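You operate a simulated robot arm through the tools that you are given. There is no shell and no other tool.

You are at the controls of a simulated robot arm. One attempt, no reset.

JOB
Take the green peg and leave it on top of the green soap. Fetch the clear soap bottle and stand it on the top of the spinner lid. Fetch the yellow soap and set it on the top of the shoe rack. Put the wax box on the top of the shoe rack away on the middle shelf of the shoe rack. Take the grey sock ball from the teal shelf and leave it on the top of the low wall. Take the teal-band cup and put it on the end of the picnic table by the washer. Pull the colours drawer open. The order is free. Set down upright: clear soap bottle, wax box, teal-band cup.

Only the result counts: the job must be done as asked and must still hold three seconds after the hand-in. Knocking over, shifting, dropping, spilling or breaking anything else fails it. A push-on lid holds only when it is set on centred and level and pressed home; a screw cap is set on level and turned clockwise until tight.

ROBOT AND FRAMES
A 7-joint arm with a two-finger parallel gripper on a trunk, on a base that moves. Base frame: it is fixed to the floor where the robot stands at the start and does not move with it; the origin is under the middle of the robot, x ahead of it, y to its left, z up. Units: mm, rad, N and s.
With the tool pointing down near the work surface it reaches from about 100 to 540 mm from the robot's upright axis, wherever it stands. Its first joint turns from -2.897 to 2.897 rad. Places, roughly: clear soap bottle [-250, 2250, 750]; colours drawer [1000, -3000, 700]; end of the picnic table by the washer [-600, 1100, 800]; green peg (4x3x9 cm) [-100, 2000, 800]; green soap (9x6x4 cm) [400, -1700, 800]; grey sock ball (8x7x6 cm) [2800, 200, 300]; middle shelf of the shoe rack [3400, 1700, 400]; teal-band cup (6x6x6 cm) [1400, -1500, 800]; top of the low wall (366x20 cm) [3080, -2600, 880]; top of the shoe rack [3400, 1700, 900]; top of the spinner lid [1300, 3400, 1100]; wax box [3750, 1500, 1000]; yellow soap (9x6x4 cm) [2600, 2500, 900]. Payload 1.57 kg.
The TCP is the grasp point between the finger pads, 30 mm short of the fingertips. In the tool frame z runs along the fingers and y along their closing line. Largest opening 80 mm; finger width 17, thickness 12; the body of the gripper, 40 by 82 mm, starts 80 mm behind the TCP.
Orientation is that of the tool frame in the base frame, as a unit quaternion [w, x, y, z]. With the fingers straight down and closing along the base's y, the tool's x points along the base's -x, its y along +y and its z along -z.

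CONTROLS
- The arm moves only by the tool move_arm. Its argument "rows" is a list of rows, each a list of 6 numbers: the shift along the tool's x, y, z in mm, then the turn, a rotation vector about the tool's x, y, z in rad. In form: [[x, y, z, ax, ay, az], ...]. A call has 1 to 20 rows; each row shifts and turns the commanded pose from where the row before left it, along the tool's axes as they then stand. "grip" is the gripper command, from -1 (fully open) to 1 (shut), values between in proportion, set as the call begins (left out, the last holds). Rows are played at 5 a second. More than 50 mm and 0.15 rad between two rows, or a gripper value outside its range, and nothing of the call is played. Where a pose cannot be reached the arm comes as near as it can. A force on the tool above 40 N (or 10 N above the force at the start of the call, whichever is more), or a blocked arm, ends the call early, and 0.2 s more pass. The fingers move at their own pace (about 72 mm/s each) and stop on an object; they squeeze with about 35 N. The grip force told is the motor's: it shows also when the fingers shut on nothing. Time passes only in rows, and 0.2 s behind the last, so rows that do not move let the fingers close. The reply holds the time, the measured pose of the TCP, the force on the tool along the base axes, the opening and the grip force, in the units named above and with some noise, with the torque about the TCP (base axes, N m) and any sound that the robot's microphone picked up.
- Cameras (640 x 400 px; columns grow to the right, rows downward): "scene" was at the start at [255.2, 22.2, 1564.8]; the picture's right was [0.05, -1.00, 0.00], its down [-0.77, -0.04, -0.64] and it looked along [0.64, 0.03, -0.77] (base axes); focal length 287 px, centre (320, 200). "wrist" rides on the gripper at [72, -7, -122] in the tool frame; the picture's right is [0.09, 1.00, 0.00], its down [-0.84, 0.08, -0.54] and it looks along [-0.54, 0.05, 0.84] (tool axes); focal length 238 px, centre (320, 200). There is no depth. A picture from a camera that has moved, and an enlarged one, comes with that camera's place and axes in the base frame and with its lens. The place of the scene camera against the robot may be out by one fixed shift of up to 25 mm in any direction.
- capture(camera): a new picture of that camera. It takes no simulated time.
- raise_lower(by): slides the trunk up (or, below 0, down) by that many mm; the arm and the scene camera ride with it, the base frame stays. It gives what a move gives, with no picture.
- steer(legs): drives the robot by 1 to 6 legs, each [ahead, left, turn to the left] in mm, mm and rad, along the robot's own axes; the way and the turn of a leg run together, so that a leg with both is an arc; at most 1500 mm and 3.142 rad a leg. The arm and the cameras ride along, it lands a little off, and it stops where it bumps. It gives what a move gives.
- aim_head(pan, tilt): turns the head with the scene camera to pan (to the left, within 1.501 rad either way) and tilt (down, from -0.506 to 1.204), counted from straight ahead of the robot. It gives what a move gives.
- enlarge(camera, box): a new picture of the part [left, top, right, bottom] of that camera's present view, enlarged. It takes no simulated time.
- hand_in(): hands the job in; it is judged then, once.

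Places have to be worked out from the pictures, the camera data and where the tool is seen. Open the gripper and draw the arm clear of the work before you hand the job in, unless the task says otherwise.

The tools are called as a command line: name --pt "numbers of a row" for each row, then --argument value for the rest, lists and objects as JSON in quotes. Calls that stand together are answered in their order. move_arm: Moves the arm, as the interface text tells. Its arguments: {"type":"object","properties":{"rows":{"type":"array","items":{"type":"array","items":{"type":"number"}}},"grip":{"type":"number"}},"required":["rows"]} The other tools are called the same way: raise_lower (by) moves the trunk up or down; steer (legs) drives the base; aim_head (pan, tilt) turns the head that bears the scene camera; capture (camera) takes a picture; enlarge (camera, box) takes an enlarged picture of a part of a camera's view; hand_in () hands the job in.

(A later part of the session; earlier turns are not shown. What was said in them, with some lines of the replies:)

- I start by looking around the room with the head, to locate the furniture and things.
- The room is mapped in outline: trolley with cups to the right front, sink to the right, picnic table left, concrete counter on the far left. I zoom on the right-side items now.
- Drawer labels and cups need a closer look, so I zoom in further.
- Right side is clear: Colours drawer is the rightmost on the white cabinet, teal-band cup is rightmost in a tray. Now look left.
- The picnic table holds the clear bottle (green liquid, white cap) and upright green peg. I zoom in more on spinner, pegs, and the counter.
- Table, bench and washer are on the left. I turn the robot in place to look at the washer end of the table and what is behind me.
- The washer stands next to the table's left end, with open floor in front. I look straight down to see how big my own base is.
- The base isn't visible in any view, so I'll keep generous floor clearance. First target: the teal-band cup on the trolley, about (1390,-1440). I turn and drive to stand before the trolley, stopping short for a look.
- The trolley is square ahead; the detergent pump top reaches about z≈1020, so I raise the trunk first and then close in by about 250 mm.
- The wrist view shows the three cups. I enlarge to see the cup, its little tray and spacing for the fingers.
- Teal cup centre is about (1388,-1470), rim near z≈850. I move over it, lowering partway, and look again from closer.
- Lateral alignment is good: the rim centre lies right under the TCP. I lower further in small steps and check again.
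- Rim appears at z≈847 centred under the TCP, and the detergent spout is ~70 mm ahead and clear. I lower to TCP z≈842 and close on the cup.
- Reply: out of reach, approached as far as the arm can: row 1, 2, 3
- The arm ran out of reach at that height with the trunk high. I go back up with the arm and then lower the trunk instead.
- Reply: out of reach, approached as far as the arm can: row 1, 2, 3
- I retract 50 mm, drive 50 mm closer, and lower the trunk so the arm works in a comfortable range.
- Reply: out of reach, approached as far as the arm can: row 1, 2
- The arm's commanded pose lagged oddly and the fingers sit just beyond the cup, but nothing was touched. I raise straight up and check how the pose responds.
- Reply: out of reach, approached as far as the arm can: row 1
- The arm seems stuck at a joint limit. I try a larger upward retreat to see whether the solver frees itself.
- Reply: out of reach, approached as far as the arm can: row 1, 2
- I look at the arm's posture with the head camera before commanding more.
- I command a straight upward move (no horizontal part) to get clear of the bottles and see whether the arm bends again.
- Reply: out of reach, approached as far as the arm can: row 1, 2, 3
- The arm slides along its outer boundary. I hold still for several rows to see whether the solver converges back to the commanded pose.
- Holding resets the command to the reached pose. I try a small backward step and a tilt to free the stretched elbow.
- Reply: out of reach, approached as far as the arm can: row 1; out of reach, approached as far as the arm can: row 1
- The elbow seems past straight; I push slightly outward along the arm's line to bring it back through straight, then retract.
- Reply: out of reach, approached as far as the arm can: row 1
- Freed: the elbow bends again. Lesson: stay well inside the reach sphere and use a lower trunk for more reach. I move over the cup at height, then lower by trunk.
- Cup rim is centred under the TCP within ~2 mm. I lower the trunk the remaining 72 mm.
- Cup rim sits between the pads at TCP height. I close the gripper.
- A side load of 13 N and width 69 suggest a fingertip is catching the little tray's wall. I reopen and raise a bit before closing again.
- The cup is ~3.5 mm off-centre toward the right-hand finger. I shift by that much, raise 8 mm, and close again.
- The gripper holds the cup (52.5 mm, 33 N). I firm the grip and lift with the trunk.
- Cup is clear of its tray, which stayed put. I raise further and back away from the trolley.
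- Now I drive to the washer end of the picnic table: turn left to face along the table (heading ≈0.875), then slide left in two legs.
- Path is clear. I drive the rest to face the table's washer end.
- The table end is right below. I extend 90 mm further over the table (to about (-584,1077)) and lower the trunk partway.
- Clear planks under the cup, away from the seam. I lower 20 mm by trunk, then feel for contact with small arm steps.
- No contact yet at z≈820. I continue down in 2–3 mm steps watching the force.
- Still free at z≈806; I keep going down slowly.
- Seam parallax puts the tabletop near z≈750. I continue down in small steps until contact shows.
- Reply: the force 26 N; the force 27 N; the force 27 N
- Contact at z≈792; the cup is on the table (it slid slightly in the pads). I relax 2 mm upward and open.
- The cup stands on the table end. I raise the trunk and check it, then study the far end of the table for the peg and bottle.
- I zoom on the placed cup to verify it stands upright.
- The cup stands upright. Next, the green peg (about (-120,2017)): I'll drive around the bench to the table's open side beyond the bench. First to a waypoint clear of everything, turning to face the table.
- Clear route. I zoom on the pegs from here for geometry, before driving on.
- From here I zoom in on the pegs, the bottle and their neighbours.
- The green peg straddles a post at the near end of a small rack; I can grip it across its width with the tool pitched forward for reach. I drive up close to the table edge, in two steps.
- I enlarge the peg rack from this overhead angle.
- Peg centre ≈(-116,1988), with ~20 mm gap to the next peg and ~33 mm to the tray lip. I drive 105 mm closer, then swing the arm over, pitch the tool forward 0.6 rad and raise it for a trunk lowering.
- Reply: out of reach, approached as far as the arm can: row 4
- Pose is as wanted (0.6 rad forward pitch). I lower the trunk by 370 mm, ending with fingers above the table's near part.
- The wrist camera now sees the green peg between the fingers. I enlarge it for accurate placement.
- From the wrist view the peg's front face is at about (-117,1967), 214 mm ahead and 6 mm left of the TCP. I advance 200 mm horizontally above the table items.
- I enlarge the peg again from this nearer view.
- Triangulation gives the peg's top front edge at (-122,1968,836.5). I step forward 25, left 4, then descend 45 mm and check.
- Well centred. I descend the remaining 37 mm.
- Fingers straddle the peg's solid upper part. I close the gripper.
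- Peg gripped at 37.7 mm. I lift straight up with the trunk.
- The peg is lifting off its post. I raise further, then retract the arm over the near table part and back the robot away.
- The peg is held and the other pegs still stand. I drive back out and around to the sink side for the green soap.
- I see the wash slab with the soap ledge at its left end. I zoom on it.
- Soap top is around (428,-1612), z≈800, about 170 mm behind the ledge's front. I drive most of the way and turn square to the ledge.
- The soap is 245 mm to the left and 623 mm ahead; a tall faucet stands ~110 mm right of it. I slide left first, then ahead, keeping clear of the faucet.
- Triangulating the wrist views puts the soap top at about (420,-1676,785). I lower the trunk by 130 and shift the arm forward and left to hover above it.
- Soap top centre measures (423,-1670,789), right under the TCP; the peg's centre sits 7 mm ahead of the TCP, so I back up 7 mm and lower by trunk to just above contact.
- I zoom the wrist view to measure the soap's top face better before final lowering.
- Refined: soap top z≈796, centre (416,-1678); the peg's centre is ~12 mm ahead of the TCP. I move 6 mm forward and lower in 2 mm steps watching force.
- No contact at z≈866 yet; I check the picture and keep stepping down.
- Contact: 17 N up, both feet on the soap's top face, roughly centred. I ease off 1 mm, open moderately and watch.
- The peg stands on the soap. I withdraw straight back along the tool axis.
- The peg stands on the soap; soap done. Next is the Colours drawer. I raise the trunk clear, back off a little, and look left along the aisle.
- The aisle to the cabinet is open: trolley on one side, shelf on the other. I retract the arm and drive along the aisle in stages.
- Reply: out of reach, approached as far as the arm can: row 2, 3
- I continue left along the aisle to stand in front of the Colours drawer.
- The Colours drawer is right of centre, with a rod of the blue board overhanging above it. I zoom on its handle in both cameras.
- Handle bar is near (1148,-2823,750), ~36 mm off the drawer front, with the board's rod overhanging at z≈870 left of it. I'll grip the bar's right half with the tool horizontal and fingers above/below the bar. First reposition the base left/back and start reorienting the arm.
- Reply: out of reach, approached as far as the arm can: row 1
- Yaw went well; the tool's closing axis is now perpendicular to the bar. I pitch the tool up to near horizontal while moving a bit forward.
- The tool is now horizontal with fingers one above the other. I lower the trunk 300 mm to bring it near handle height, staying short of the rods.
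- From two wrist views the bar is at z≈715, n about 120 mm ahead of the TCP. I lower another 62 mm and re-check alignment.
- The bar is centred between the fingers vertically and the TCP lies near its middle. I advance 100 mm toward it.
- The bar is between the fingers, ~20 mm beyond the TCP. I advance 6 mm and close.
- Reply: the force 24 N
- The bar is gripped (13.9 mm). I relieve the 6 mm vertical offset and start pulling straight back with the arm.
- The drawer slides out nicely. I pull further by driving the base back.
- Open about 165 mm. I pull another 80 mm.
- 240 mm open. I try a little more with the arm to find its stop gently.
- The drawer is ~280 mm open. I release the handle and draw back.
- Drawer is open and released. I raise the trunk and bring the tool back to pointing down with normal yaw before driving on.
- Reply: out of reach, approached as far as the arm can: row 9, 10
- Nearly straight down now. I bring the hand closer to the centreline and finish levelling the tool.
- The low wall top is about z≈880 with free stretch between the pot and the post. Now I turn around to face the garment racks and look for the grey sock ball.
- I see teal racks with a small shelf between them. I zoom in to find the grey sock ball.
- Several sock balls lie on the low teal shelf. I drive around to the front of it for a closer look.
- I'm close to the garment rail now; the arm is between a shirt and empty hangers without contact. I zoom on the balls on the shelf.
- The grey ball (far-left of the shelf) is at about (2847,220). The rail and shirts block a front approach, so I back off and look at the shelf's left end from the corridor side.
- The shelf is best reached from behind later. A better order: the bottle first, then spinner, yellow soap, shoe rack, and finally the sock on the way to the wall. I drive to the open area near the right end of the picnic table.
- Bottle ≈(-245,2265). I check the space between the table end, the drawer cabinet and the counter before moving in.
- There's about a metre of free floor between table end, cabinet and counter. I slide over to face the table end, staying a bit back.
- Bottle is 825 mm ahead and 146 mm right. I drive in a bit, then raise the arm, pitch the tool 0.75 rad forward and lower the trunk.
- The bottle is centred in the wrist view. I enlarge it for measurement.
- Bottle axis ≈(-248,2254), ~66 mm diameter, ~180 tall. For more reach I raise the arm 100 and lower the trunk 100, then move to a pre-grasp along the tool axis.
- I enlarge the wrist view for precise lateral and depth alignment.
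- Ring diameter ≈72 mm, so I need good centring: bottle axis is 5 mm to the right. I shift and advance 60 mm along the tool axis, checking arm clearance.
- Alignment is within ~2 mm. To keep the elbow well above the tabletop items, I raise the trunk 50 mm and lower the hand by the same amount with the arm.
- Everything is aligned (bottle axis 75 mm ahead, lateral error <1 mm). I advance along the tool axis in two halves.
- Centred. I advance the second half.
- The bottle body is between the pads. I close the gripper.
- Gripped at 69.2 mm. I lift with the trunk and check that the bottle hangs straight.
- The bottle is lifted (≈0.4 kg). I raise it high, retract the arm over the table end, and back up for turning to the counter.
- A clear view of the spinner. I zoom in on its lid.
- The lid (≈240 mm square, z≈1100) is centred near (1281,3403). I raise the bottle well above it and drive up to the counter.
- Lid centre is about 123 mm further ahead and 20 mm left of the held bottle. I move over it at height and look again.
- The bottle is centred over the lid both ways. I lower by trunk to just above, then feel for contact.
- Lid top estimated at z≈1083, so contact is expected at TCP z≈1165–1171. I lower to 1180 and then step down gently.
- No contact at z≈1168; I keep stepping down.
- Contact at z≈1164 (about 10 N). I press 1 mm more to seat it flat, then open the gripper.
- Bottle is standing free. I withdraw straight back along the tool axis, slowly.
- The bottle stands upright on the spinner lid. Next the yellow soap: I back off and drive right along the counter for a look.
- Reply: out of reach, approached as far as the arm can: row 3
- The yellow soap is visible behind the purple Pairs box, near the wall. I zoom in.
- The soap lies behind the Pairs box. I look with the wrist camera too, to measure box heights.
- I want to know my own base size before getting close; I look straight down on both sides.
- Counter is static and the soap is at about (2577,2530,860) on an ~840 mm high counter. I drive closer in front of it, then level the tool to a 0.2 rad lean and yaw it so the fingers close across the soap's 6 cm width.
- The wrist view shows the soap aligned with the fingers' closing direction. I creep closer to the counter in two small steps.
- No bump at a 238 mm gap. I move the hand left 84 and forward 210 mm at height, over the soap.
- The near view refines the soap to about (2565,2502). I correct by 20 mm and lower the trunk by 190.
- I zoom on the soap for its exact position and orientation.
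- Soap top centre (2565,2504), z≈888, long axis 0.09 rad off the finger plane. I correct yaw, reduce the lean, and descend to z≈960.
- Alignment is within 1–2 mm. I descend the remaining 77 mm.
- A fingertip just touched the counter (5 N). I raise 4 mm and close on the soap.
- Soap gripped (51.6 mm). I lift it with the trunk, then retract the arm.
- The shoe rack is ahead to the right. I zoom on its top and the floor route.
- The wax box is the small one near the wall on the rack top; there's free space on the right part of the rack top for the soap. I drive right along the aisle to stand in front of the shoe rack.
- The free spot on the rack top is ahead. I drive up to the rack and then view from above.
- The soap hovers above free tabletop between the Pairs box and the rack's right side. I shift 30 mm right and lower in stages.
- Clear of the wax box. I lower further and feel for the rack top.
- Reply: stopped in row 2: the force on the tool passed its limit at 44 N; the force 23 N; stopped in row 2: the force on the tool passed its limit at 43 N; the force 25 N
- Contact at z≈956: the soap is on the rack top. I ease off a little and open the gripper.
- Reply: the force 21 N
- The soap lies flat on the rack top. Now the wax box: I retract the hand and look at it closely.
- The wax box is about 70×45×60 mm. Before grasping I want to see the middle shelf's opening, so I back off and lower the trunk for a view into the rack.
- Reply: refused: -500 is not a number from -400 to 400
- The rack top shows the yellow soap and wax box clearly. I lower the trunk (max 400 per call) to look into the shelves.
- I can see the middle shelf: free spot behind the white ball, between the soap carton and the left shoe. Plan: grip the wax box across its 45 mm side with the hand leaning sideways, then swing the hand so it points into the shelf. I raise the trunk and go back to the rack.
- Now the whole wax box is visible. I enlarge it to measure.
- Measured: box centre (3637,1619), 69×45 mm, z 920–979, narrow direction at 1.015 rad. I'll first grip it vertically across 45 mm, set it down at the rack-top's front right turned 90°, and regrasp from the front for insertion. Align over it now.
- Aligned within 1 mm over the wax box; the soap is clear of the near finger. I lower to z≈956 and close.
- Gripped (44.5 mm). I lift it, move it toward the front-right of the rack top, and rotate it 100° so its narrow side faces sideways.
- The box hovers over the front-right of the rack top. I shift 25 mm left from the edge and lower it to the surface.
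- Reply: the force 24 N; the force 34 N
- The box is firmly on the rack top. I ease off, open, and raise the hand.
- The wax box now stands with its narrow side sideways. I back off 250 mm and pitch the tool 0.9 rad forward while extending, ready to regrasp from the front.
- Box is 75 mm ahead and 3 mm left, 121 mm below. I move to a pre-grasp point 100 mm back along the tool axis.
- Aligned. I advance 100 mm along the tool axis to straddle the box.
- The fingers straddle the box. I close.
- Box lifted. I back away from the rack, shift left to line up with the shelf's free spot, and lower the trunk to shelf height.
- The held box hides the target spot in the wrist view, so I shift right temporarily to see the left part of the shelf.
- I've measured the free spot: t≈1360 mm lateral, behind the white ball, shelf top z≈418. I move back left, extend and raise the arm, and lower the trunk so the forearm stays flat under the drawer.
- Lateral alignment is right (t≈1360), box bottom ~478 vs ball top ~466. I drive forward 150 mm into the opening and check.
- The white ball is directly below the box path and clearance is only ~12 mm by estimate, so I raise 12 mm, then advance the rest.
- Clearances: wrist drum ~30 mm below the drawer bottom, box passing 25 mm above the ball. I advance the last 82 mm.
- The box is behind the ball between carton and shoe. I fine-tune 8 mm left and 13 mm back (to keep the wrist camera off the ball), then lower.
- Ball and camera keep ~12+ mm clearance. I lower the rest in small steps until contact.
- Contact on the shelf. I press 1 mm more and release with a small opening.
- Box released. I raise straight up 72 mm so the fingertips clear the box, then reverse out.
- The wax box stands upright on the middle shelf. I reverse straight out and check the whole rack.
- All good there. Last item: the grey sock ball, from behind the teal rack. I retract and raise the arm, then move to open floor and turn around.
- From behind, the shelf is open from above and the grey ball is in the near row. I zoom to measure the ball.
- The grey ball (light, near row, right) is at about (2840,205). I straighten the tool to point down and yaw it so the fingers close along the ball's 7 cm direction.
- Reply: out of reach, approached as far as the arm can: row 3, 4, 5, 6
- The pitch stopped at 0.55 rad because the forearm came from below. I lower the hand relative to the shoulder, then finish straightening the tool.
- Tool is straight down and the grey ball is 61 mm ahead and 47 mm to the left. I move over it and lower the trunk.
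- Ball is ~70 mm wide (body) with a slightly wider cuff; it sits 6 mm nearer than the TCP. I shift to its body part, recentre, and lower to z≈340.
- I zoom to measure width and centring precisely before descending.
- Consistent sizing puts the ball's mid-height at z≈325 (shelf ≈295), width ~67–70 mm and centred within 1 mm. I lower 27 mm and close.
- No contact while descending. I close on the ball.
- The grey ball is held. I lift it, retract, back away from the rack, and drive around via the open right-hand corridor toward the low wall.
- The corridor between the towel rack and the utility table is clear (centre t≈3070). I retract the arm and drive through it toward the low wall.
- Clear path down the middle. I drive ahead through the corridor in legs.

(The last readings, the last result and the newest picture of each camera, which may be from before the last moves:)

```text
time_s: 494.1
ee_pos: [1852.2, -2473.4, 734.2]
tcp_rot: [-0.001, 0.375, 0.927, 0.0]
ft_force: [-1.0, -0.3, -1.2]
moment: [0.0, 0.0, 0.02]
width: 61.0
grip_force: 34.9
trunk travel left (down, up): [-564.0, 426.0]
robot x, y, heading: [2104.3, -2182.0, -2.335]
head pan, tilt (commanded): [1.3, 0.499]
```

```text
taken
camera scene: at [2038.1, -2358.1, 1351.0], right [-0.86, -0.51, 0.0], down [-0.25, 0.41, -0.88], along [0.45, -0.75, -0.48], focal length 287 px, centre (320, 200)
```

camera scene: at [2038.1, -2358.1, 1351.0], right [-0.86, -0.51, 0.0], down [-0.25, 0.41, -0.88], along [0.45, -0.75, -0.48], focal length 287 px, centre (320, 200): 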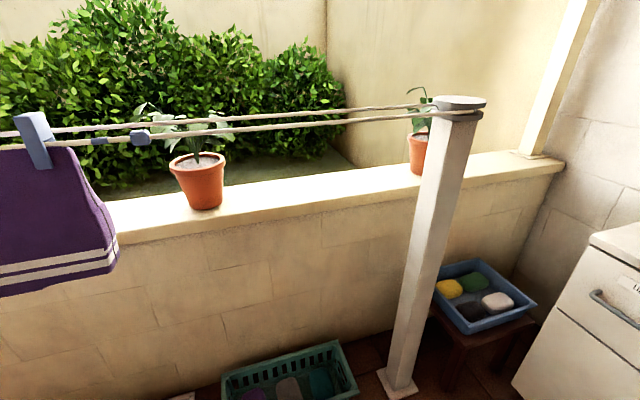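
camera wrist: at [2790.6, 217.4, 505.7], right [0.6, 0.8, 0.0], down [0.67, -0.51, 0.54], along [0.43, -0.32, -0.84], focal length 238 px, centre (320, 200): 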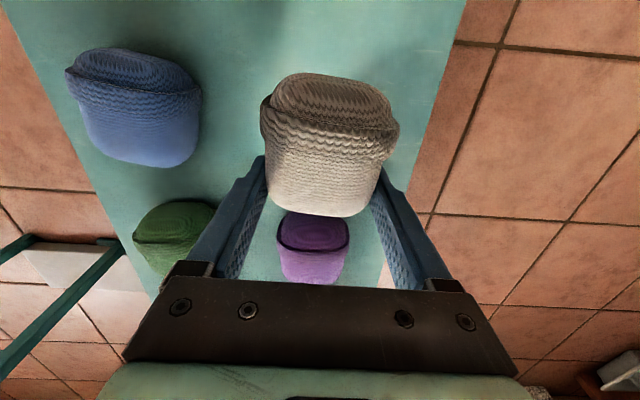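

I'm near the wall. I turn to face it, shift along to the free stretch between pot and post, and restore the tool's standard yaw.

steer --legs '[[0, 0, 1.6], [0, -400, 0]]'

move_arm --pt "0 0 0 0 0 0.1428" --pt "0 0 0 0 0 0.1428" --pt "0 0 0 0 0 0.1428" --pt "0 0 0 0 0 0.1428" --pt "0 0 0 0 0 0.1428" --pt "0 0 0 0 0 0.1428" --pt "0 0 0 0 0 0.1428" --pt "0 0 0 0 0 0.1428" --pt "0 0 0 0 0 0.1428" --pt "0 0 0 0 0 0.1428" --pt "0 0 0 0 0 0.1428"

aim_head --pan 0.0 --tilt 0.5

capture --camera "scene"

```text
time_s: 500.5
ee_pos: [2147.1, -2708.4, 733.5]
tcp_rot: [-0.002, -0.407, 0.913, 0.0]
ft_force: [0.2, 0.1, -0.9]
moment: [0.0, -0.01, 0.0]
width: 60.4
grip_force: 34.7
trunk travel left (down, up): [-564.0, 426.0]
robot x, y, heading: [1839.7, -2475.3, -0.726]
head pan, tilt (commanded): [1.3, 0.499]
```

```text
time_s: 502.9
ee_pos: [2146.1, -2710.1, 734.1]
tcp_rot: [-0.001, 0.359, 0.933, -0.002]
ft_force: [0.8, -0.2, -0.5]
moment: [-0.01, 0.03, 0.01]
width: 60.2
grip_force: 35.1
trunk travel left (down, up): [-564.0, 426.0]
robot x, y, heading: [1841.8, -2473.9, -0.723]
head pan, tilt (commanded): [1.3, 0.499]
```

```text
time_s: 504.4
ee_pos: [2147.1, -2708.7, 733.7]
tcp_rot: [-0.001, 0.358, 0.934, -0.001]
ft_force: [0.3, 0.5, -0.3]
moment: [-0.01, 0.01, -0.01]
width: 60.1
grip_force: 35.1
trunk travel left (down, up): [-564.0, 426.0]
robot x, y, heading: [1841.2, -2469.8, -0.722]
head pan, tilt (commanded): [0.0, 0.499]
```

```text
taken
camera scene: at [2044.4, -2627.1, 1351.0], right [-0.66, -0.75, 0.0], down [-0.36, 0.32, -0.88], along [0.66, -0.58, -0.48], focal length 287 px, centre (320, 200)
```

scene: 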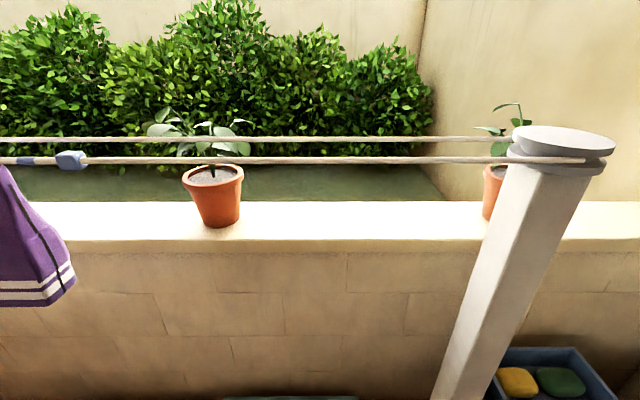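

Wall top centre is ~949 mm ahead (z≈887) with two ropes at about z≈1190 in front of it. I back off 150 mm, then raise, extend and pitch the tool 0.75 rad, watching the elbow.

steer --legs '[[-150, 0, 0]]'

move_arm --pt "-27 0 -41 0 -0.0833 0" --pt "-30.3 0 -38.7 0 -0.0833 0" --pt "-33.4 0 -35.9 0 -0.0833 0" --pt "-36.3 0 -33 0 -0.0833 0" --pt "-38.9 0 -29.9 0 -0.0833 0" --pt "-41.3 0 -26.6 0 -0.0833 0" --pt "-43.4 0 -23.1 0 -0.0833 0" --pt "-45.1 0 -19.3 0 -0.0833 0" --pt "-46.6 0 -15.5 0 -0.0833 0"

capture --camera "scene"

capture --camera "wrist"

```text
time_s: 505.8
ee_pos: [2035.7, -2610.4, 734.3]
tcp_rot: [0.001, 0.357, 0.934, -0.002]
ft_force: [-0.8, -0.3, -0.5]
moment: [0.01, -0.05, -0.02]
width: 60.0
grip_force: 34.2
trunk travel left (down, up): [-564.0, 426.0]
robot x, y, heading: [1729.9, -2376.4, -0.722]
head pan, tilt (commanded): [0.0, 0.499]
```

```text
time_s: 507.8
ee_pos: [2217.2, -2770.2, 1102.7]
tcp_rot: [0.342, 0.331, 0.869, -0.133]
ft_force: [-0.2, 0.6, -0.4]
moment: [0.02, -0.02, -0.03]
width: 60.2
grip_force: 35.4
out of reach, approached as far as the arm can: row 3
trunk travel left (down, up): [-564.0, 426.0]
robot x, y, heading: [1723.3, -2376.0, -0.721]
head pan, tilt (commanded): [0.0, 0.499]
```

```text
taken
camera scene: at [1933.2, -2528.8, 1351.0], right [-0.66, -0.75, 0.0], down [-0.36, 0.32, -0.88], along [0.66, -0.58, -0.48], focal length 287 px, centre (320, 200)
```

scene: 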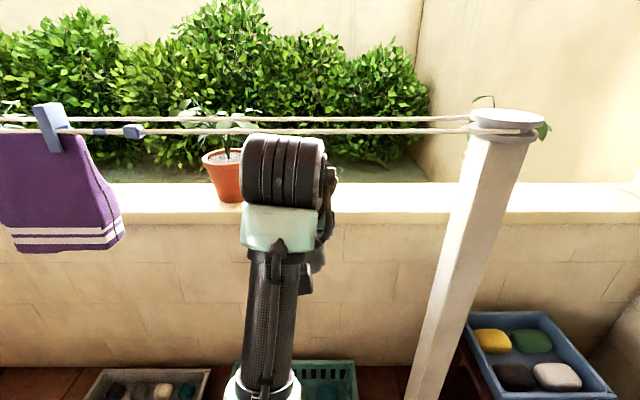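

```text
taken
camera wrist: at [2114.1, -2685.0, 1141.9], right [0.61, 0.79, -0.07], down [0.23, -0.1, 0.97], along [0.75, -0.61, -0.25], focal length 238 px, centre (320, 200)
```

wrist: 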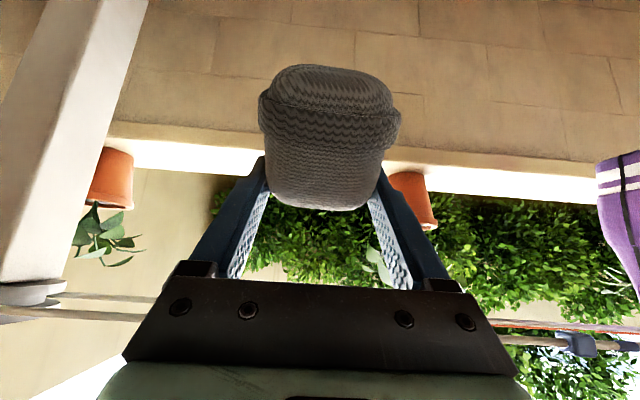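

The elbow is low and the forearm rises to the wrist — good for passing under the ropes. I extend a bit, lower the trunk so everything stays below the ropes, and drive in partway.

move_arm --pt "-44.3 0 11.2 0 0 0" --pt "-44.3 0 11.2 0 0 0"

raise_lower --by -200

steer --legs '[[200, -60, 0]]'

capture --camera "scene"

capture --camera "wrist"

```text
time_s: 508.4
ee_pos: [2277.6, -2825.8, 1145.0]
tcp_rot: [0.343, 0.331, 0.869, -0.132]
ft_force: [0.0, -0.6, -0.2]
moment: [0.01, -0.02, 0.03]
width: 60.3
grip_force: 35.3
trunk travel left (down, up): [-564.0, 426.0]
robot x, y, heading: [1725.7, -2373.6, -0.717]
head pan, tilt (commanded): [0.0, 0.499]
```

```text
time_s: 510.5
ee_pos: [2277.3, -2825.7, 944.7]
tcp_rot: [0.341, 0.331, 0.87, -0.133]
ft_force: [0.1, 0.1, -0.4]
moment: [-0.03, -0.04, 0.01]
width: 60.5
grip_force: 34.6
trunk travel left (down, up): [-364.0, 626.0]
robot x, y, heading: [1730.1, -2373.4, -0.716]
head pan, tilt (commanded): [0.0, 0.499]
```

```text
time_s: 512.2
ee_pos: [2389.6, -3005.6, 943.9]
tcp_rot: [0.341, 0.332, 0.869, -0.132]
ft_force: [-0.4, 0.2, -0.8]
moment: [-0.01, -0.03, 0.0]
width: 60.3
grip_force: 34.8
trunk travel left (down, up): [-364.0, 626.0]
robot x, y, heading: [1842.5, -2555.7, -0.722]
head pan, tilt (commanded): [0.0, 0.499]
```

```text
taken
camera scene: at [2046.1, -2708.2, 1150.9], right [-0.66, -0.75, 0.0], down [-0.36, 0.32, -0.88], along [0.66, -0.58, -0.48], focal length 287 px, centre (320, 200)
```

scene: 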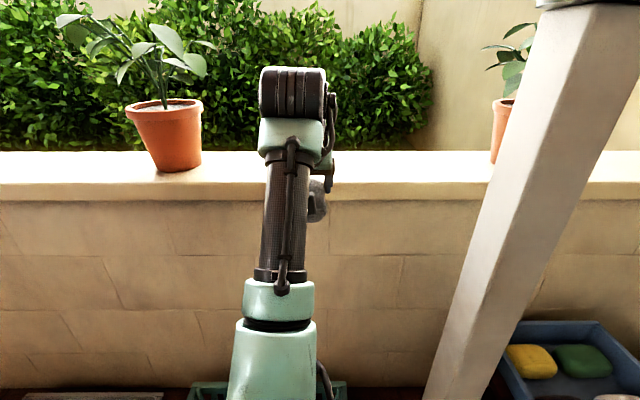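

```text
taken
camera wrist: at [2285.8, -2920.8, 984.8], right [0.61, 0.79, -0.07], down [0.24, -0.1, 0.97], along [0.75, -0.61, -0.25], focal length 238 px, centre (320, 200)
```

wrist: 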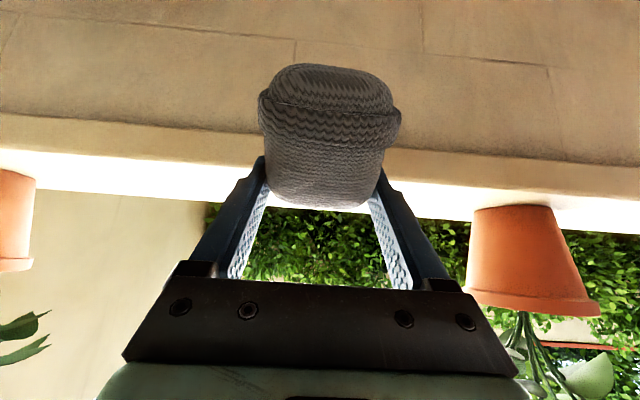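

Everything is below the ropes. The tilted ball hangs ~50 mm below the TCP, so I raise 22 mm and continue over the wall in two steps.

raise_lower --by 22

steer --legs '[[120, 0, 0]]'

capture --camera "wrist"

aim_head --pan 0.0 --tilt 0.3

capture --camera "scene"

```text
time_s: 512.9
ee_pos: [2389.9, -3005.7, 965.9]
tcp_rot: [0.341, 0.333, 0.869, -0.133]
ft_force: [-0.1, -0.8, 0.8]
moment: [0.02, 0.0, 0.01]
width: 60.3
grip_force: 35.3
trunk travel left (down, up): [-386.0, 604.0]
robot x, y, heading: [1842.5, -2551.5, -0.721]
head pan, tilt (commanded): [0.0, 0.499]
```

```text
time_s: 514.1
ee_pos: [2479.9, -3083.7, 966.1]
tcp_rot: [0.34, 0.332, 0.87, -0.133]
ft_force: [0.2, -0.2, -1.0]
moment: [0.0, -0.01, 0.02]
width: 60.0
grip_force: 35.0
trunk travel left (down, up): [-386.0, 604.0]
robot x, y, heading: [1929.5, -2630.4, -0.725]
head pan, tilt (commanded): [0.0, 0.499]
```

```text
taken
camera wrist: at [2375.1, -2998.8, 1006.8], right [0.61, 0.79, -0.07], down [0.24, -0.1, 0.97], along [0.75, -0.61, -0.25], focal length 238 px, centre (320, 200)
```

wrist: 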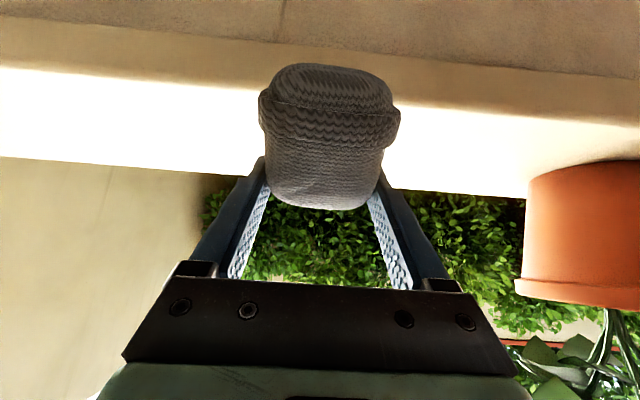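

```text
time_s: 514.8
ee_pos: [2477.1, -3083.2, 966.1]
tcp_rot: [0.342, 0.331, 0.869, -0.133]
ft_force: [0.3, 0.2, -0.2]
moment: [-0.05, 0.01, 0.02]
width: 59.7
grip_force: 35.0
trunk travel left (down, up): [-386.0, 604.0]
robot x, y, heading: [1928.1, -2632.6, -0.721]
head pan, tilt (commanded): [0.0, 0.3]
```

```text
taken
camera scene: at [2136.8, -2787.7, 1191.3], right [-0.66, -0.75, 0.0], down [-0.22, 0.2, -0.96], along [0.72, -0.63, -0.3], focal length 287 px, centre (320, 200)
```

scene: 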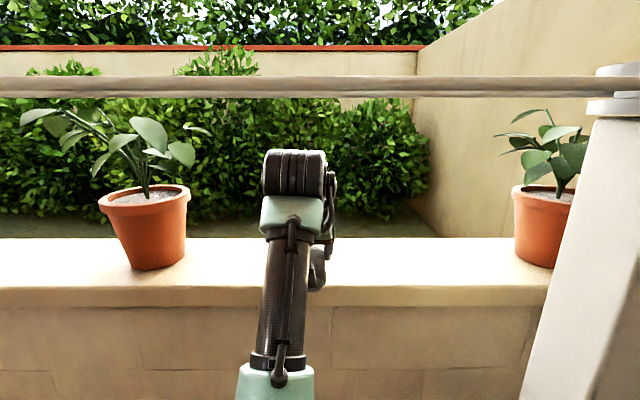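

The rope is well above the wrist. I drive 70 mm further and extend the arm 28 mm so the ball is over the middle of the wall top.

steer --legs '[[70, 0, 0]]'

move_arm --pt "-20.5 0 19.1 0 0 0"

capture --camera "wrist"

capture --camera "scene"

```text
time_s: 515.8
ee_pos: [2531.9, -3131.1, 967.2]
tcp_rot: [0.341, 0.332, 0.869, -0.132]
ft_force: [0.5, -0.5, -0.1]
moment: [-0.02, -0.01, 0.02]
width: 60.0
grip_force: 34.5
trunk travel left (down, up): [-386.0, 604.0]
robot x, y, heading: [1984.7, -2679.1, -0.721]
head pan, tilt (commanded): [0.0, 0.3]
```

```text
time_s: 516.2
ee_pos: [2552.8, -3149.3, 966.1]
tcp_rot: [0.34, 0.332, 0.87, -0.132]
ft_force: [-0.7, 0.2, -0.1]
moment: [-0.02, -0.01, -0.03]
width: 60.0
grip_force: 35.0
trunk travel left (down, up): [-386.0, 604.0]
robot x, y, heading: [1981.6, -2676.3, -0.723]
head pan, tilt (commanded): [0.0, 0.3]
```

```text
taken
camera wrist: at [2449.0, -3065.0, 1007.0], right [0.61, 0.79, -0.07], down [0.24, -0.1, 0.97], along [0.75, -0.61, -0.25], focal length 238 px, centre (320, 200)
```

wrist: 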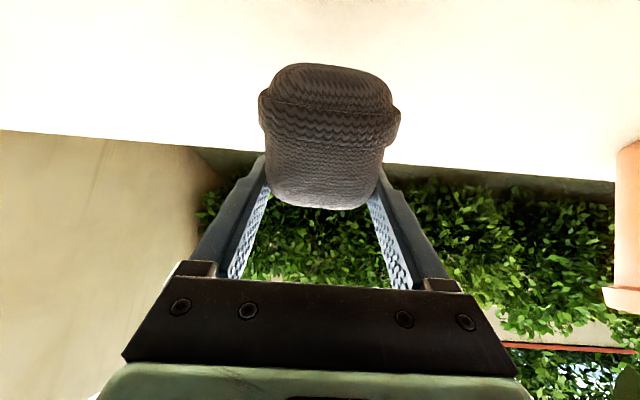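

```text
taken
camera scene: at [2189.8, -2834.6, 1191.3], right [-0.66, -0.75, 0.0], down [-0.22, 0.2, -0.96], along [0.72, -0.63, -0.3], focal length 287 px, centre (320, 200)
```

scene: 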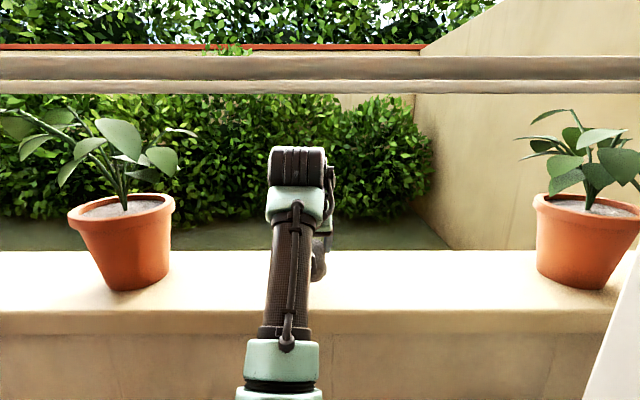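

The ball is above the middle of the wall top. I lower gently and feel for contact.

raise_lower --by -18

move_arm --pt "2.04 0 2.2 0 0 0" --pt "2.04 0 2.2 0 0 0" --pt "2.04 0 2.2 0 0 0"

move_arm --pt "2.04 0 2.2 0 0 0" --pt "2.04 0 2.2 0 0 0" --pt "2.04 0 2.2 0 0 0"

capture --camera "wrist"

```text
time_s: 516.9
ee_pos: [2552.4, -3149.6, 949.7]
tcp_rot: [0.342, 0.331, 0.869, -0.132]
ft_force: [1.0, -0.5, -0.3]
moment: [0.0, 0.01, -0.02]
width: 59.9
grip_force: 35.1
trunk travel left (down, up): [-368.0, 622.0]
robot x, y, heading: [1985.4, -2681.1, -0.723]
head pan, tilt (commanded): [0.0, 0.3]
```

```text
time_s: 517.7
ee_pos: [2551.6, -3149.4, 943.8]
tcp_rot: [0.347, 0.332, 0.867, -0.134]
ft_force: [2.6, -1.2, 15.0]
moment: [0.18, 0.01, -0.03]
width: 60.0
grip_force: 35.1
trunk travel left (down, up): [-368.0, 622.0]
robot x, y, heading: [1985.5, -2677.7, -0.719]
head pan, tilt (commanded): [0.0, 0.3]
```

```text
time_s: 518.5
ee_pos: [2552.2, -3149.1, 944.1]
tcp_rot: [0.353, 0.33, 0.865, -0.136]
ft_force: [1.2, 2.6, 36.1]
moment: [0.58, 0.48, -0.06]
width: 59.9
grip_force: 35.0
trunk travel left (down, up): [-368.0, 622.0]
robot x, y, heading: [1984.4, -2680.2, -0.722]
head pan, tilt (commanded): [0.0, 0.3]
```

```text
taken
camera wrist: at [2447.4, -3063.1, 981.7], right [0.62, 0.79, -0.07], down [0.21, -0.09, 0.97], along [0.76, -0.61, -0.22], focal length 238 px, centre (320, 200)
```

wrist: 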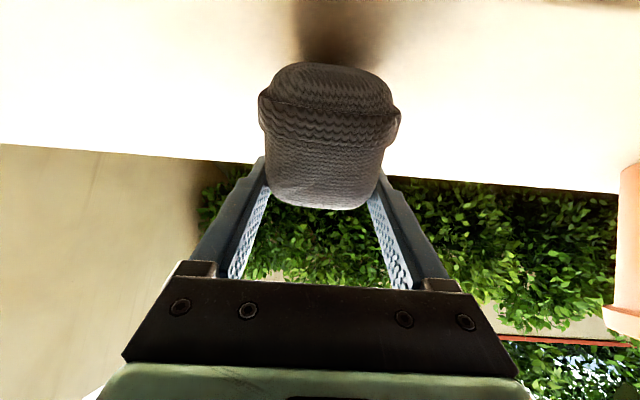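

Contact at z≈944 with the ball tilted; the inner wall edge is at t≈3928, so I'm slightly on the near side. I lift a little, move 18 mm forward and reduce the tilt before releasing.

move_arm --pt "-13.6 0 -14.6 0 0 0" --pt "-13.2 0 12.3 0 0.075 0" --pt "0 0 0 0 0.075 0"

capture --camera "wrist"

```text
time_s: 519.3
ee_pos: [2565.8, -3162.1, 949.3]
tcp_rot: [0.274, 0.341, 0.893, -0.106]
ft_force: [0.4, 0.9, -0.8]
moment: [0.01, -0.02, 0.04]
width: 59.8
grip_force: 35.5
trunk travel left (down, up): [-368.0, 622.0]
robot x, y, heading: [1985.2, -2680.5, -0.718]
head pan, tilt (commanded): [0.0, 0.3]
```

```text
taken
camera wrist: at [2468.2, -3081.9, 1010.6], right [0.61, 0.79, -0.06], down [0.34, -0.2, 0.92], along [0.72, -0.58, -0.39], focal length 238 px, centre (320, 200)
```

wrist: 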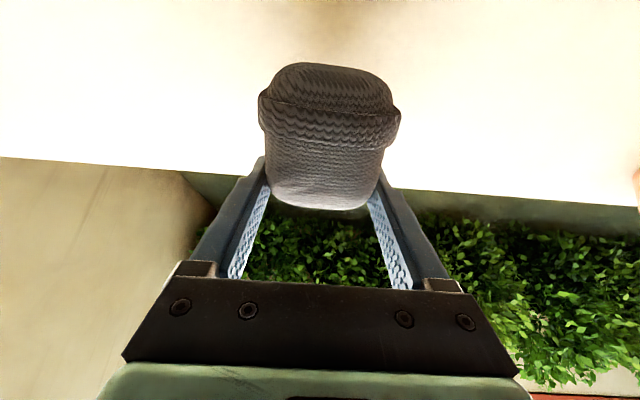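

Tilt is down to 0.6 rad. The arm is near full reach, so I don't extend more; I lower to contact.

move_arm --pt "1.7 0 2.5 0 0 0" --pt "1.7 0 2.5 0 0 0"

move_arm --pt "1.7 0 2.5 0 0 0" --pt "1.7 0 2.5 0 0 0"

```text
time_s: 519.9
ee_pos: [2565.8, -3162.0, 944.6]
tcp_rot: [0.276, 0.341, 0.892, -0.108]
ft_force: [-0.5, -0.6, 0.4]
moment: [-0.01, 0.0, 0.0]
width: 59.9
grip_force: 35.7
trunk travel left (down, up): [-368.0, 622.0]
robot x, y, heading: [1984.1, -2680.7, -0.726]
head pan, tilt (commanded): [0.0, 0.3]
```

```text
time_s: 520.5
ee_pos: [2566.0, -3162.7, 941.1]
tcp_rot: [0.277, 0.34, 0.892, -0.107]
ft_force: [0.5, 1.6, 4.7]
moment: [0.17, 0.15, -0.04]
width: 59.9
grip_force: 35.1
trunk travel left (down, up): [-368.0, 622.0]
robot x, y, heading: [1981.6, -2677.6, -0.72]
head pan, tilt (commanded): [0.0, 0.3]
```

Light contact. I open the gripper and let the ball settle between the fingers, then look.

move_arm --pt "0 0 0 0 0 0" --pt "0 0 0 0 0 0" --pt "0 0 0 0 0 0" --pt "0 0 0 0 0 0" --pt "0 0 0 0 0 0" --grip -1

capture --camera "wrist"

```text
time_s: 521.7
ee_pos: [2565.8, -3163.2, 939.6]
tcp_rot: [0.276, 0.341, 0.892, -0.107]
ft_force: [0.1, 0.4, 0.4]
moment: [-0.03, 0.04, -0.01]
width: 80.0
grip_force: 0.0
trunk travel left (down, up): [-368.0, 622.0]
robot x, y, heading: [1986.5, -2679.4, -0.721]
head pan, tilt (commanded): [0.0, 0.3]
```

```text
taken
camera wrist: at [2468.2, -3082.6, 999.6], right [0.61, 0.79, -0.06], down [0.34, -0.2, 0.92], along [0.72, -0.58, -0.39], focal length 238 px, centre (320, 200)
```

wrist: 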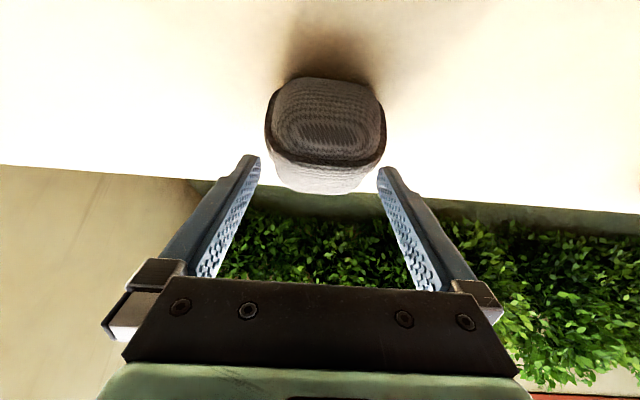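

The ball has settled flat on the wall top. I withdraw slowly along the tool axis.

move_arm --pt "0 0 -12 0 0 0" --pt "0 0 -15 0 0 0" --pt "0 0 -20 0 0 0"

capture --camera "wrist"

```text
time_s: 522.5
ee_pos: [2547.4, -3144.2, 977.5]
tcp_rot: [0.275, 0.34, 0.893, -0.106]
ft_force: [0.5, 0.2, -0.5]
moment: [-0.01, 0.03, 0.02]
width: 80.1
grip_force: 0.1
trunk travel left (down, up): [-368.0, 622.0]
robot x, y, heading: [1984.1, -2678.4, -0.726]
head pan, tilt (commanded): [0.0, 0.3]
```

```text
taken
camera wrist: at [2449.5, -3064.2, 1038.5], right [0.61, 0.79, -0.06], down [0.34, -0.2, 0.92], along [0.72, -0.58, -0.39], focal length 238 px, centre (320, 200)
```

wrist: 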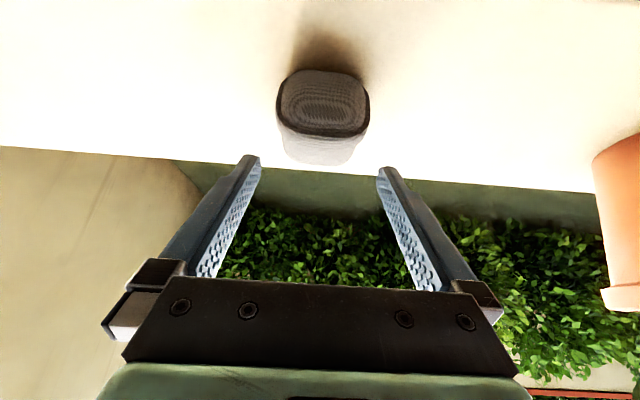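

The ball rests well within the wall top. I withdraw more and drive straight back out from under the ropes.

move_arm --pt "0 0 -25 0 0 0"

steer --legs '[[-450, 0, 0]]'

aim_head --pan 0.0 --tilt 0.4

capture --camera "scene"

```text
time_s: 522.9
ee_pos: [2537.8, -3133.8, 997.9]
tcp_rot: [0.276, 0.341, 0.892, -0.108]
ft_force: [0.0, 0.3, 0.0]
moment: [0.04, -0.01, -0.02]
width: 80.2
grip_force: 0.0
trunk travel left (down, up): [-368.0, 622.0]
robot x, y, heading: [1984.9, -2677.2, -0.72]
head pan, tilt (commanded): [0.0, 0.3]
```

```text
time_s: 525.6
ee_pos: [2201.8, -2833.7, 999.4]
tcp_rot: [0.276, 0.338, 0.893, -0.107]
ft_force: [-0.2, 0.1, -0.8]
moment: [0.01, -0.04, 0.01]
width: 80.2
grip_force: 0.1
trunk travel left (down, up): [-368.0, 622.0]
robot x, y, heading: [1644.2, -2382.0, -0.718]
head pan, tilt (commanded): [0.0, 0.3]
```

```text
time_s: 526.3
ee_pos: [2202.7, -2834.2, 998.0]
tcp_rot: [0.276, 0.338, 0.893, -0.107]
ft_force: [-0.8, 0.1, -0.2]
moment: [0.01, -0.01, 0.01]
width: 80.0
grip_force: 0.0
trunk travel left (down, up): [-368.0, 622.0]
robot x, y, heading: [1642.5, -2383.9, -0.718]
head pan, tilt (commanded): [0.0, 0.4]
```

```text
taken
camera scene: at [1852.3, -2536.9, 1164.2], right [-0.66, -0.75, 0.0], down [-0.29, 0.26, -0.92], along [0.7, -0.6, -0.39], focal length 287 px, centre (320, 200)
```

scene: 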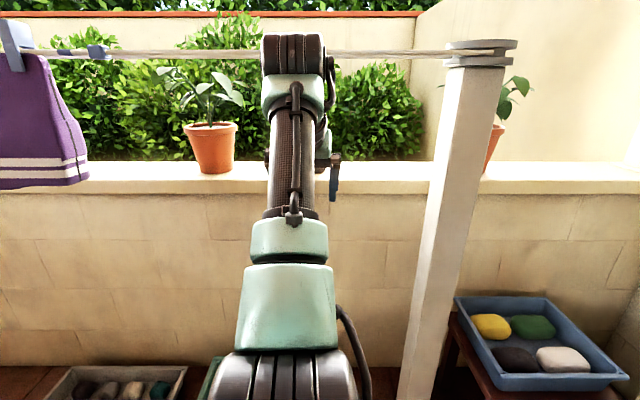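

I raise the trunk for a clear look at the ball on the wall and check the drawer and other results.

raise_lower --by 350

aim_head --pan 0.0 --tilt 0.55

capture --camera "scene"

aim_head --pan -1.3 --tilt 0.55

capture --camera "scene"

```text
time_s: 529.7
ee_pos: [2201.7, -2835.2, 1348.3]
tcp_rot: [0.276, 0.337, 0.894, -0.106]
ft_force: [0.4, 0.1, 0.2]
moment: [-0.02, -0.01, 0.0]
width: 80.1
grip_force: 0.0
trunk travel left (down, up): [-718.0, 272.0]
robot x, y, heading: [1647.1, -2383.2, -0.717]
head pan, tilt (commanded): [0.0, 0.4]
```

```text
time_s: 530.4
ee_pos: [2202.1, -2833.7, 1349.1]
tcp_rot: [0.276, 0.337, 0.894, -0.107]
ft_force: [-0.3, -0.1, 0.3]
moment: [0.01, 0.02, 0.02]
width: 79.9
grip_force: 0.2
trunk travel left (down, up): [-718.0, 272.0]
robot x, y, heading: [1647.1, -2383.3, -0.714]
head pan, tilt (commanded): [0.0, 0.55]
```

```text
taken
camera scene: at [1850.2, -2535.0, 1500.5], right [-0.66, -0.75, 0.0], down [-0.39, 0.34, -0.85], along [0.64, -0.56, -0.52], focal length 287 px, centre (320, 200)
```

scene: 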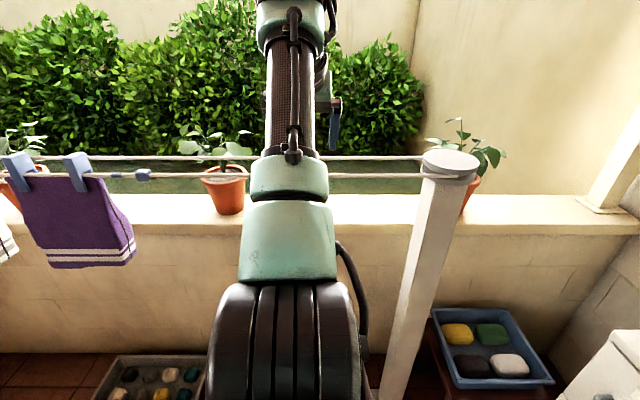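

```text
time_s: 531.9
ee_pos: [2202.6, -2833.6, 1348.9]
tcp_rot: [0.276, 0.337, 0.894, -0.107]
ft_force: [0.2, -0.9, 1.0]
moment: [-0.01, 0.02, -0.02]
width: 80.0
grip_force: 0.0
trunk travel left (down, up): [-718.0, 272.0]
robot x, y, heading: [1644.6, -2384.7, -0.715]
head pan, tilt (commanded): [-1.3, 0.55]
```

```text
taken
camera scene: at [1743.8, -2557.2, 1500.4], right [-0.9, 0.43, 0.0], down [0.22, 0.47, -0.85], along [-0.37, -0.77, -0.52], focal length 287 px, centre (320, 200)
```

scene: 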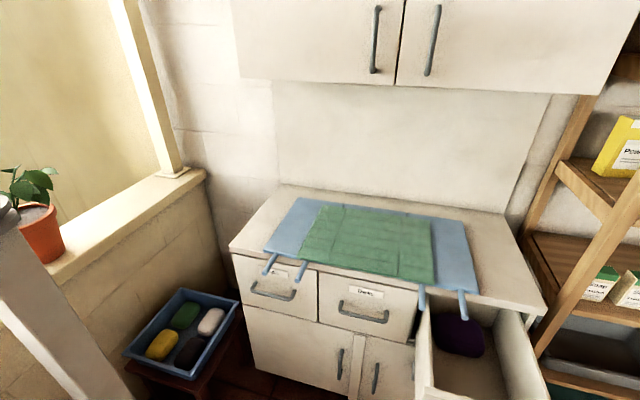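

The drawer is still open. The arm hides the ball from the head camera, so I check with the wrist camera.

capture --camera "wrist"

enlarge --camera "wrist" --box '[220, 60, 420, 200]'

```text
taken
camera wrist: at [2104.0, -2755.2, 1408.9], right [0.6, 0.8, -0.06], down [0.34, -0.19, 0.92], along [0.72, -0.57, -0.39], focal length 238 px, centre (320, 200)
```

wrist: 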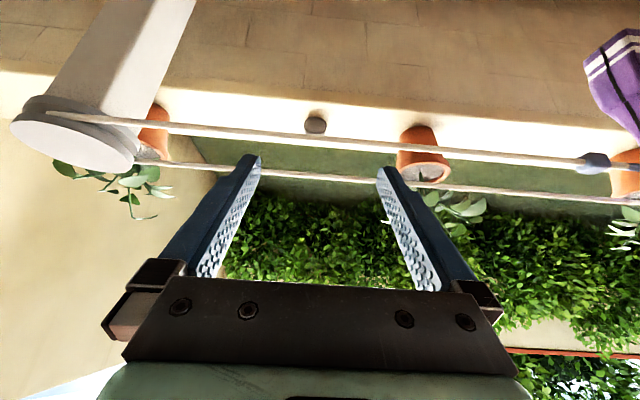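

```text
2.86 times, centred on (320, 130) of wrist
camera zoom: at [2104.0, -2755.2, 1408.9], right [0.6, 0.8, -0.06], down [0.34, -0.19, 0.92], along [0.72, -0.57, -0.39], focal length 681 px, centre (320, 400)
```

zoom: 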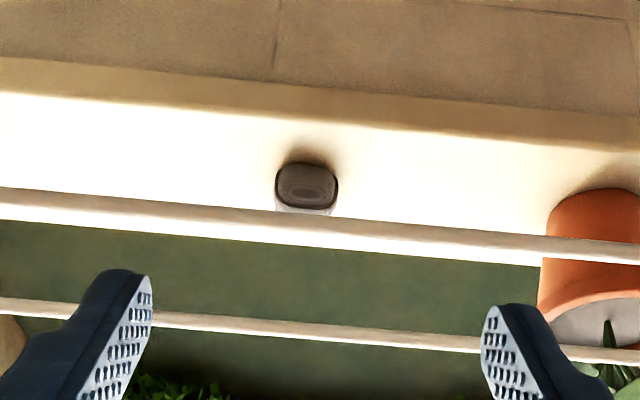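

The ball sits on the wall top. I retract the arm, move to open floor and look back over the other results before handing in.

move_arm --pt "33 0 -22.6 0 0 0" --pt "33 0 -22.6 0 0 0" --pt "33 0 -22.6 0 0 0" --pt "33 0 -22.6 0 0 0" --pt "33 0 -22.6 0 0 0"

steer --legs '[[200, 0, 0], [0, 1200, 0], [0, 0, -1.57]]'

aim_head --pan -0.45 --tilt 0.45

capture --camera "scene"

```text
time_s: 533.1
ee_pos: [2052.8, -2699.5, 1349.6]
tcp_rot: [0.275, 0.338, 0.894, -0.107]
ft_force: [0.5, 0.7, 0.1]
moment: [-0.02, 0.0, 0.0]
width: 79.9
grip_force: 0.0
trunk travel left (down, up): [-718.0, 272.0]
robot x, y, heading: [1648.8, -2382.1, -0.721]
head pan, tilt (commanded): [-1.3, 0.55]
```

```text
time_s: 544.3
ee_pos: [2273.5, -2002.3, 1349.9]
tcp_rot: [0.113, 0.88, 0.371, -0.274]
ft_force: [0.9, -0.2, 0.0]
moment: [-0.02, -0.01, -0.04]
width: 80.1
grip_force: 0.1
trunk travel left (down, up): [-718.0, 272.0]
robot x, y, heading: [2613.4, -1613.2, -2.338]
head pan, tilt (commanded): [-1.3, 0.55]
```

```text
time_s: 545.5
ee_pos: [2273.1, -2002.4, 1349.5]
tcp_rot: [0.113, 0.88, 0.371, -0.273]
ft_force: [0.4, 0.1, 0.0]
moment: [0.01, 0.0, 0.0]
width: 80.1
grip_force: 0.0
trunk travel left (down, up): [-718.0, 272.0]
robot x, y, heading: [2607.6, -1611.8, -2.339]
head pan, tilt (commanded): [-0.45, 0.45]
```

```text
taken
camera scene: at [2415.7, -1747.5, 1509.5], right [-0.35, 0.94, 0.0], down [0.41, 0.15, -0.9], along [-0.84, -0.31, -0.44], focal length 287 px, centre (320, 200)
```

scene: 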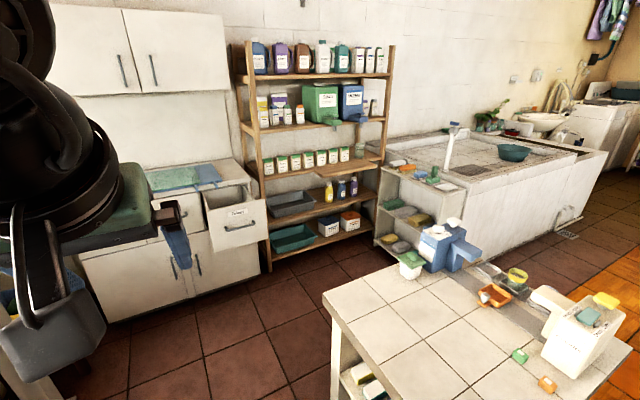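

I zoom on the soap ledge and the trolley to confirm the peg and surroundings, then look toward the picnic table and counter.

enlarge --camera "scene" --box '[370, 140, 490, 220]'

enlarge --camera "scene" --box '[400, 210, 640, 390]'

aim_head --pan -1.4 --tilt 0.25

capture --camera "scene"

```text
5.00 times, centred on (430, 180) of scene
camera zoom: at [2415.7, -1747.5, 1509.5], right [-0.35, 0.94, 0.0], down [0.41, 0.15, -0.9], along [-0.84, -0.31, -0.44], focal length 1434 px, centre (-230, 300)
```

zoom: 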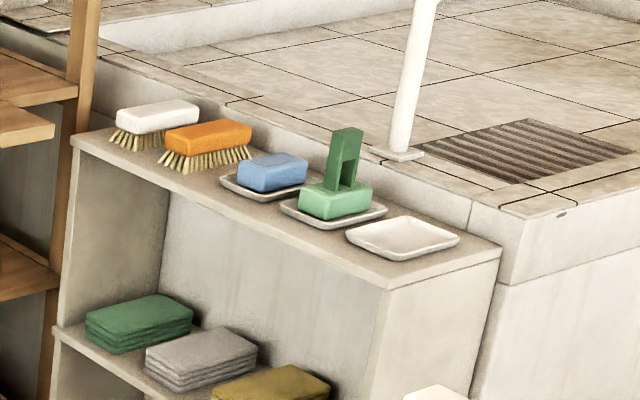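

```text
2.22 times, centred on (520, 300) of scene
camera zoom: at [2415.7, -1747.5, 1509.5], right [-0.35, 0.94, 0.0], down [0.41, 0.15, -0.9], along [-0.84, -0.31, -0.44], focal length 637 px, centre (-124, -22)
```

zoom: 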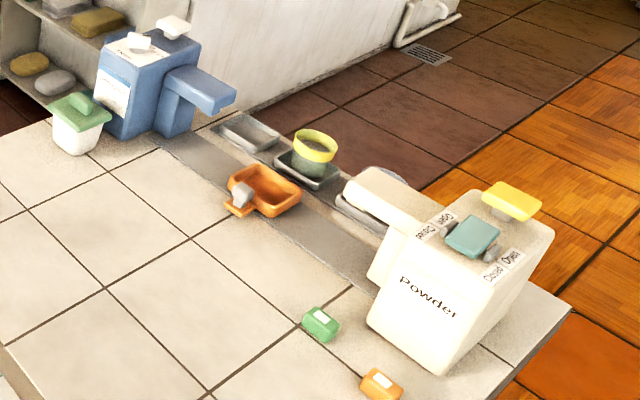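

```text
time_s: 546.7
ee_pos: [2272.3, -2002.9, 1350.0]
tcp_rot: [0.113, 0.88, 0.371, -0.273]
ft_force: [1.1, 0.5, 0.5]
moment: [-0.02, 0.01, -0.04]
width: 79.7
grip_force: 0.0
trunk travel left (down, up): [-718.0, 272.0]
robot x, y, heading: [2613.9, -1608.4, -2.343]
head pan, tilt (commanded): [-1.4, 0.25]
```

```text
taken
camera scene: at [2424.5, -1663.5, 1528.1], right [0.56, 0.83, 0.0], down [0.2, -0.14, -0.97], along [-0.8, 0.54, -0.25], focal length 287 px, centre (320, 200)
```

scene: 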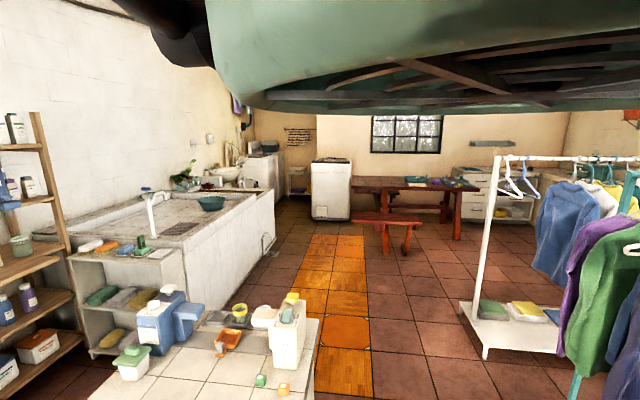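

The peg stands on the green soap and the trolley is undisturbed. I zoom on the picnic table's washer end for the cup.

enlarge --camera "scene" --box '[340, 160, 400, 200]'

```text
10.00 times, centred on (370, 180) of scene
camera zoom: at [2424.5, -1663.5, 1528.1], right [0.56, 0.83, 0.0], down [0.2, -0.14, -0.97], along [-0.8, 0.54, -0.25], focal length 2867 px, centre (-180, 400)
```

zoom: 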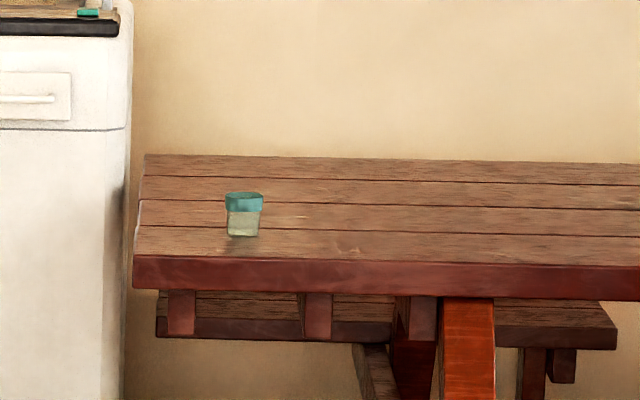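

All seven results are in place: peg on soap, bottle on the spinner lid, yellow soap on the rack top, wax box on the middle shelf, sock ball on the wall, cup at the washer end, and the Colours drawer open. The gripper is empty and open, and the arm is clear, so I hand in.

hand_in

```text
The job is handed in.
```

I handed the job in with all seven tasks done and the gripper open and clear. I don't have the verdict.

- **Green peg:** standing upright on the green soap, confirmed in the final check.
- **Clear soap bottle:** standing upright on the spinner lid. I last saw it just after placing it and did not look again before handing in.
- **Yellow soap:** lying flat on the top of the shoe rack.
- **Wax box:** standing upright on the middle shelf, behind the white ball.
- **Grey sock ball:** resting near the middle of the low wall's top, in the stretch between the pot and the clothesline post. The shelf held both a light-grey and a charcoal ball. I took the light one because it matched the position you gave.
- **Teal-band cup:** standing upright on the washer end of the picnic table, confirmed in the final check.
- **Colours drawer:** pulled open about 280 mm and still open in the final check.

While closing on the cup, one finger pushed against its tray with about 13 N. The pictures before and after show no shift. Nothing else was bumped or knocked over that I could see.
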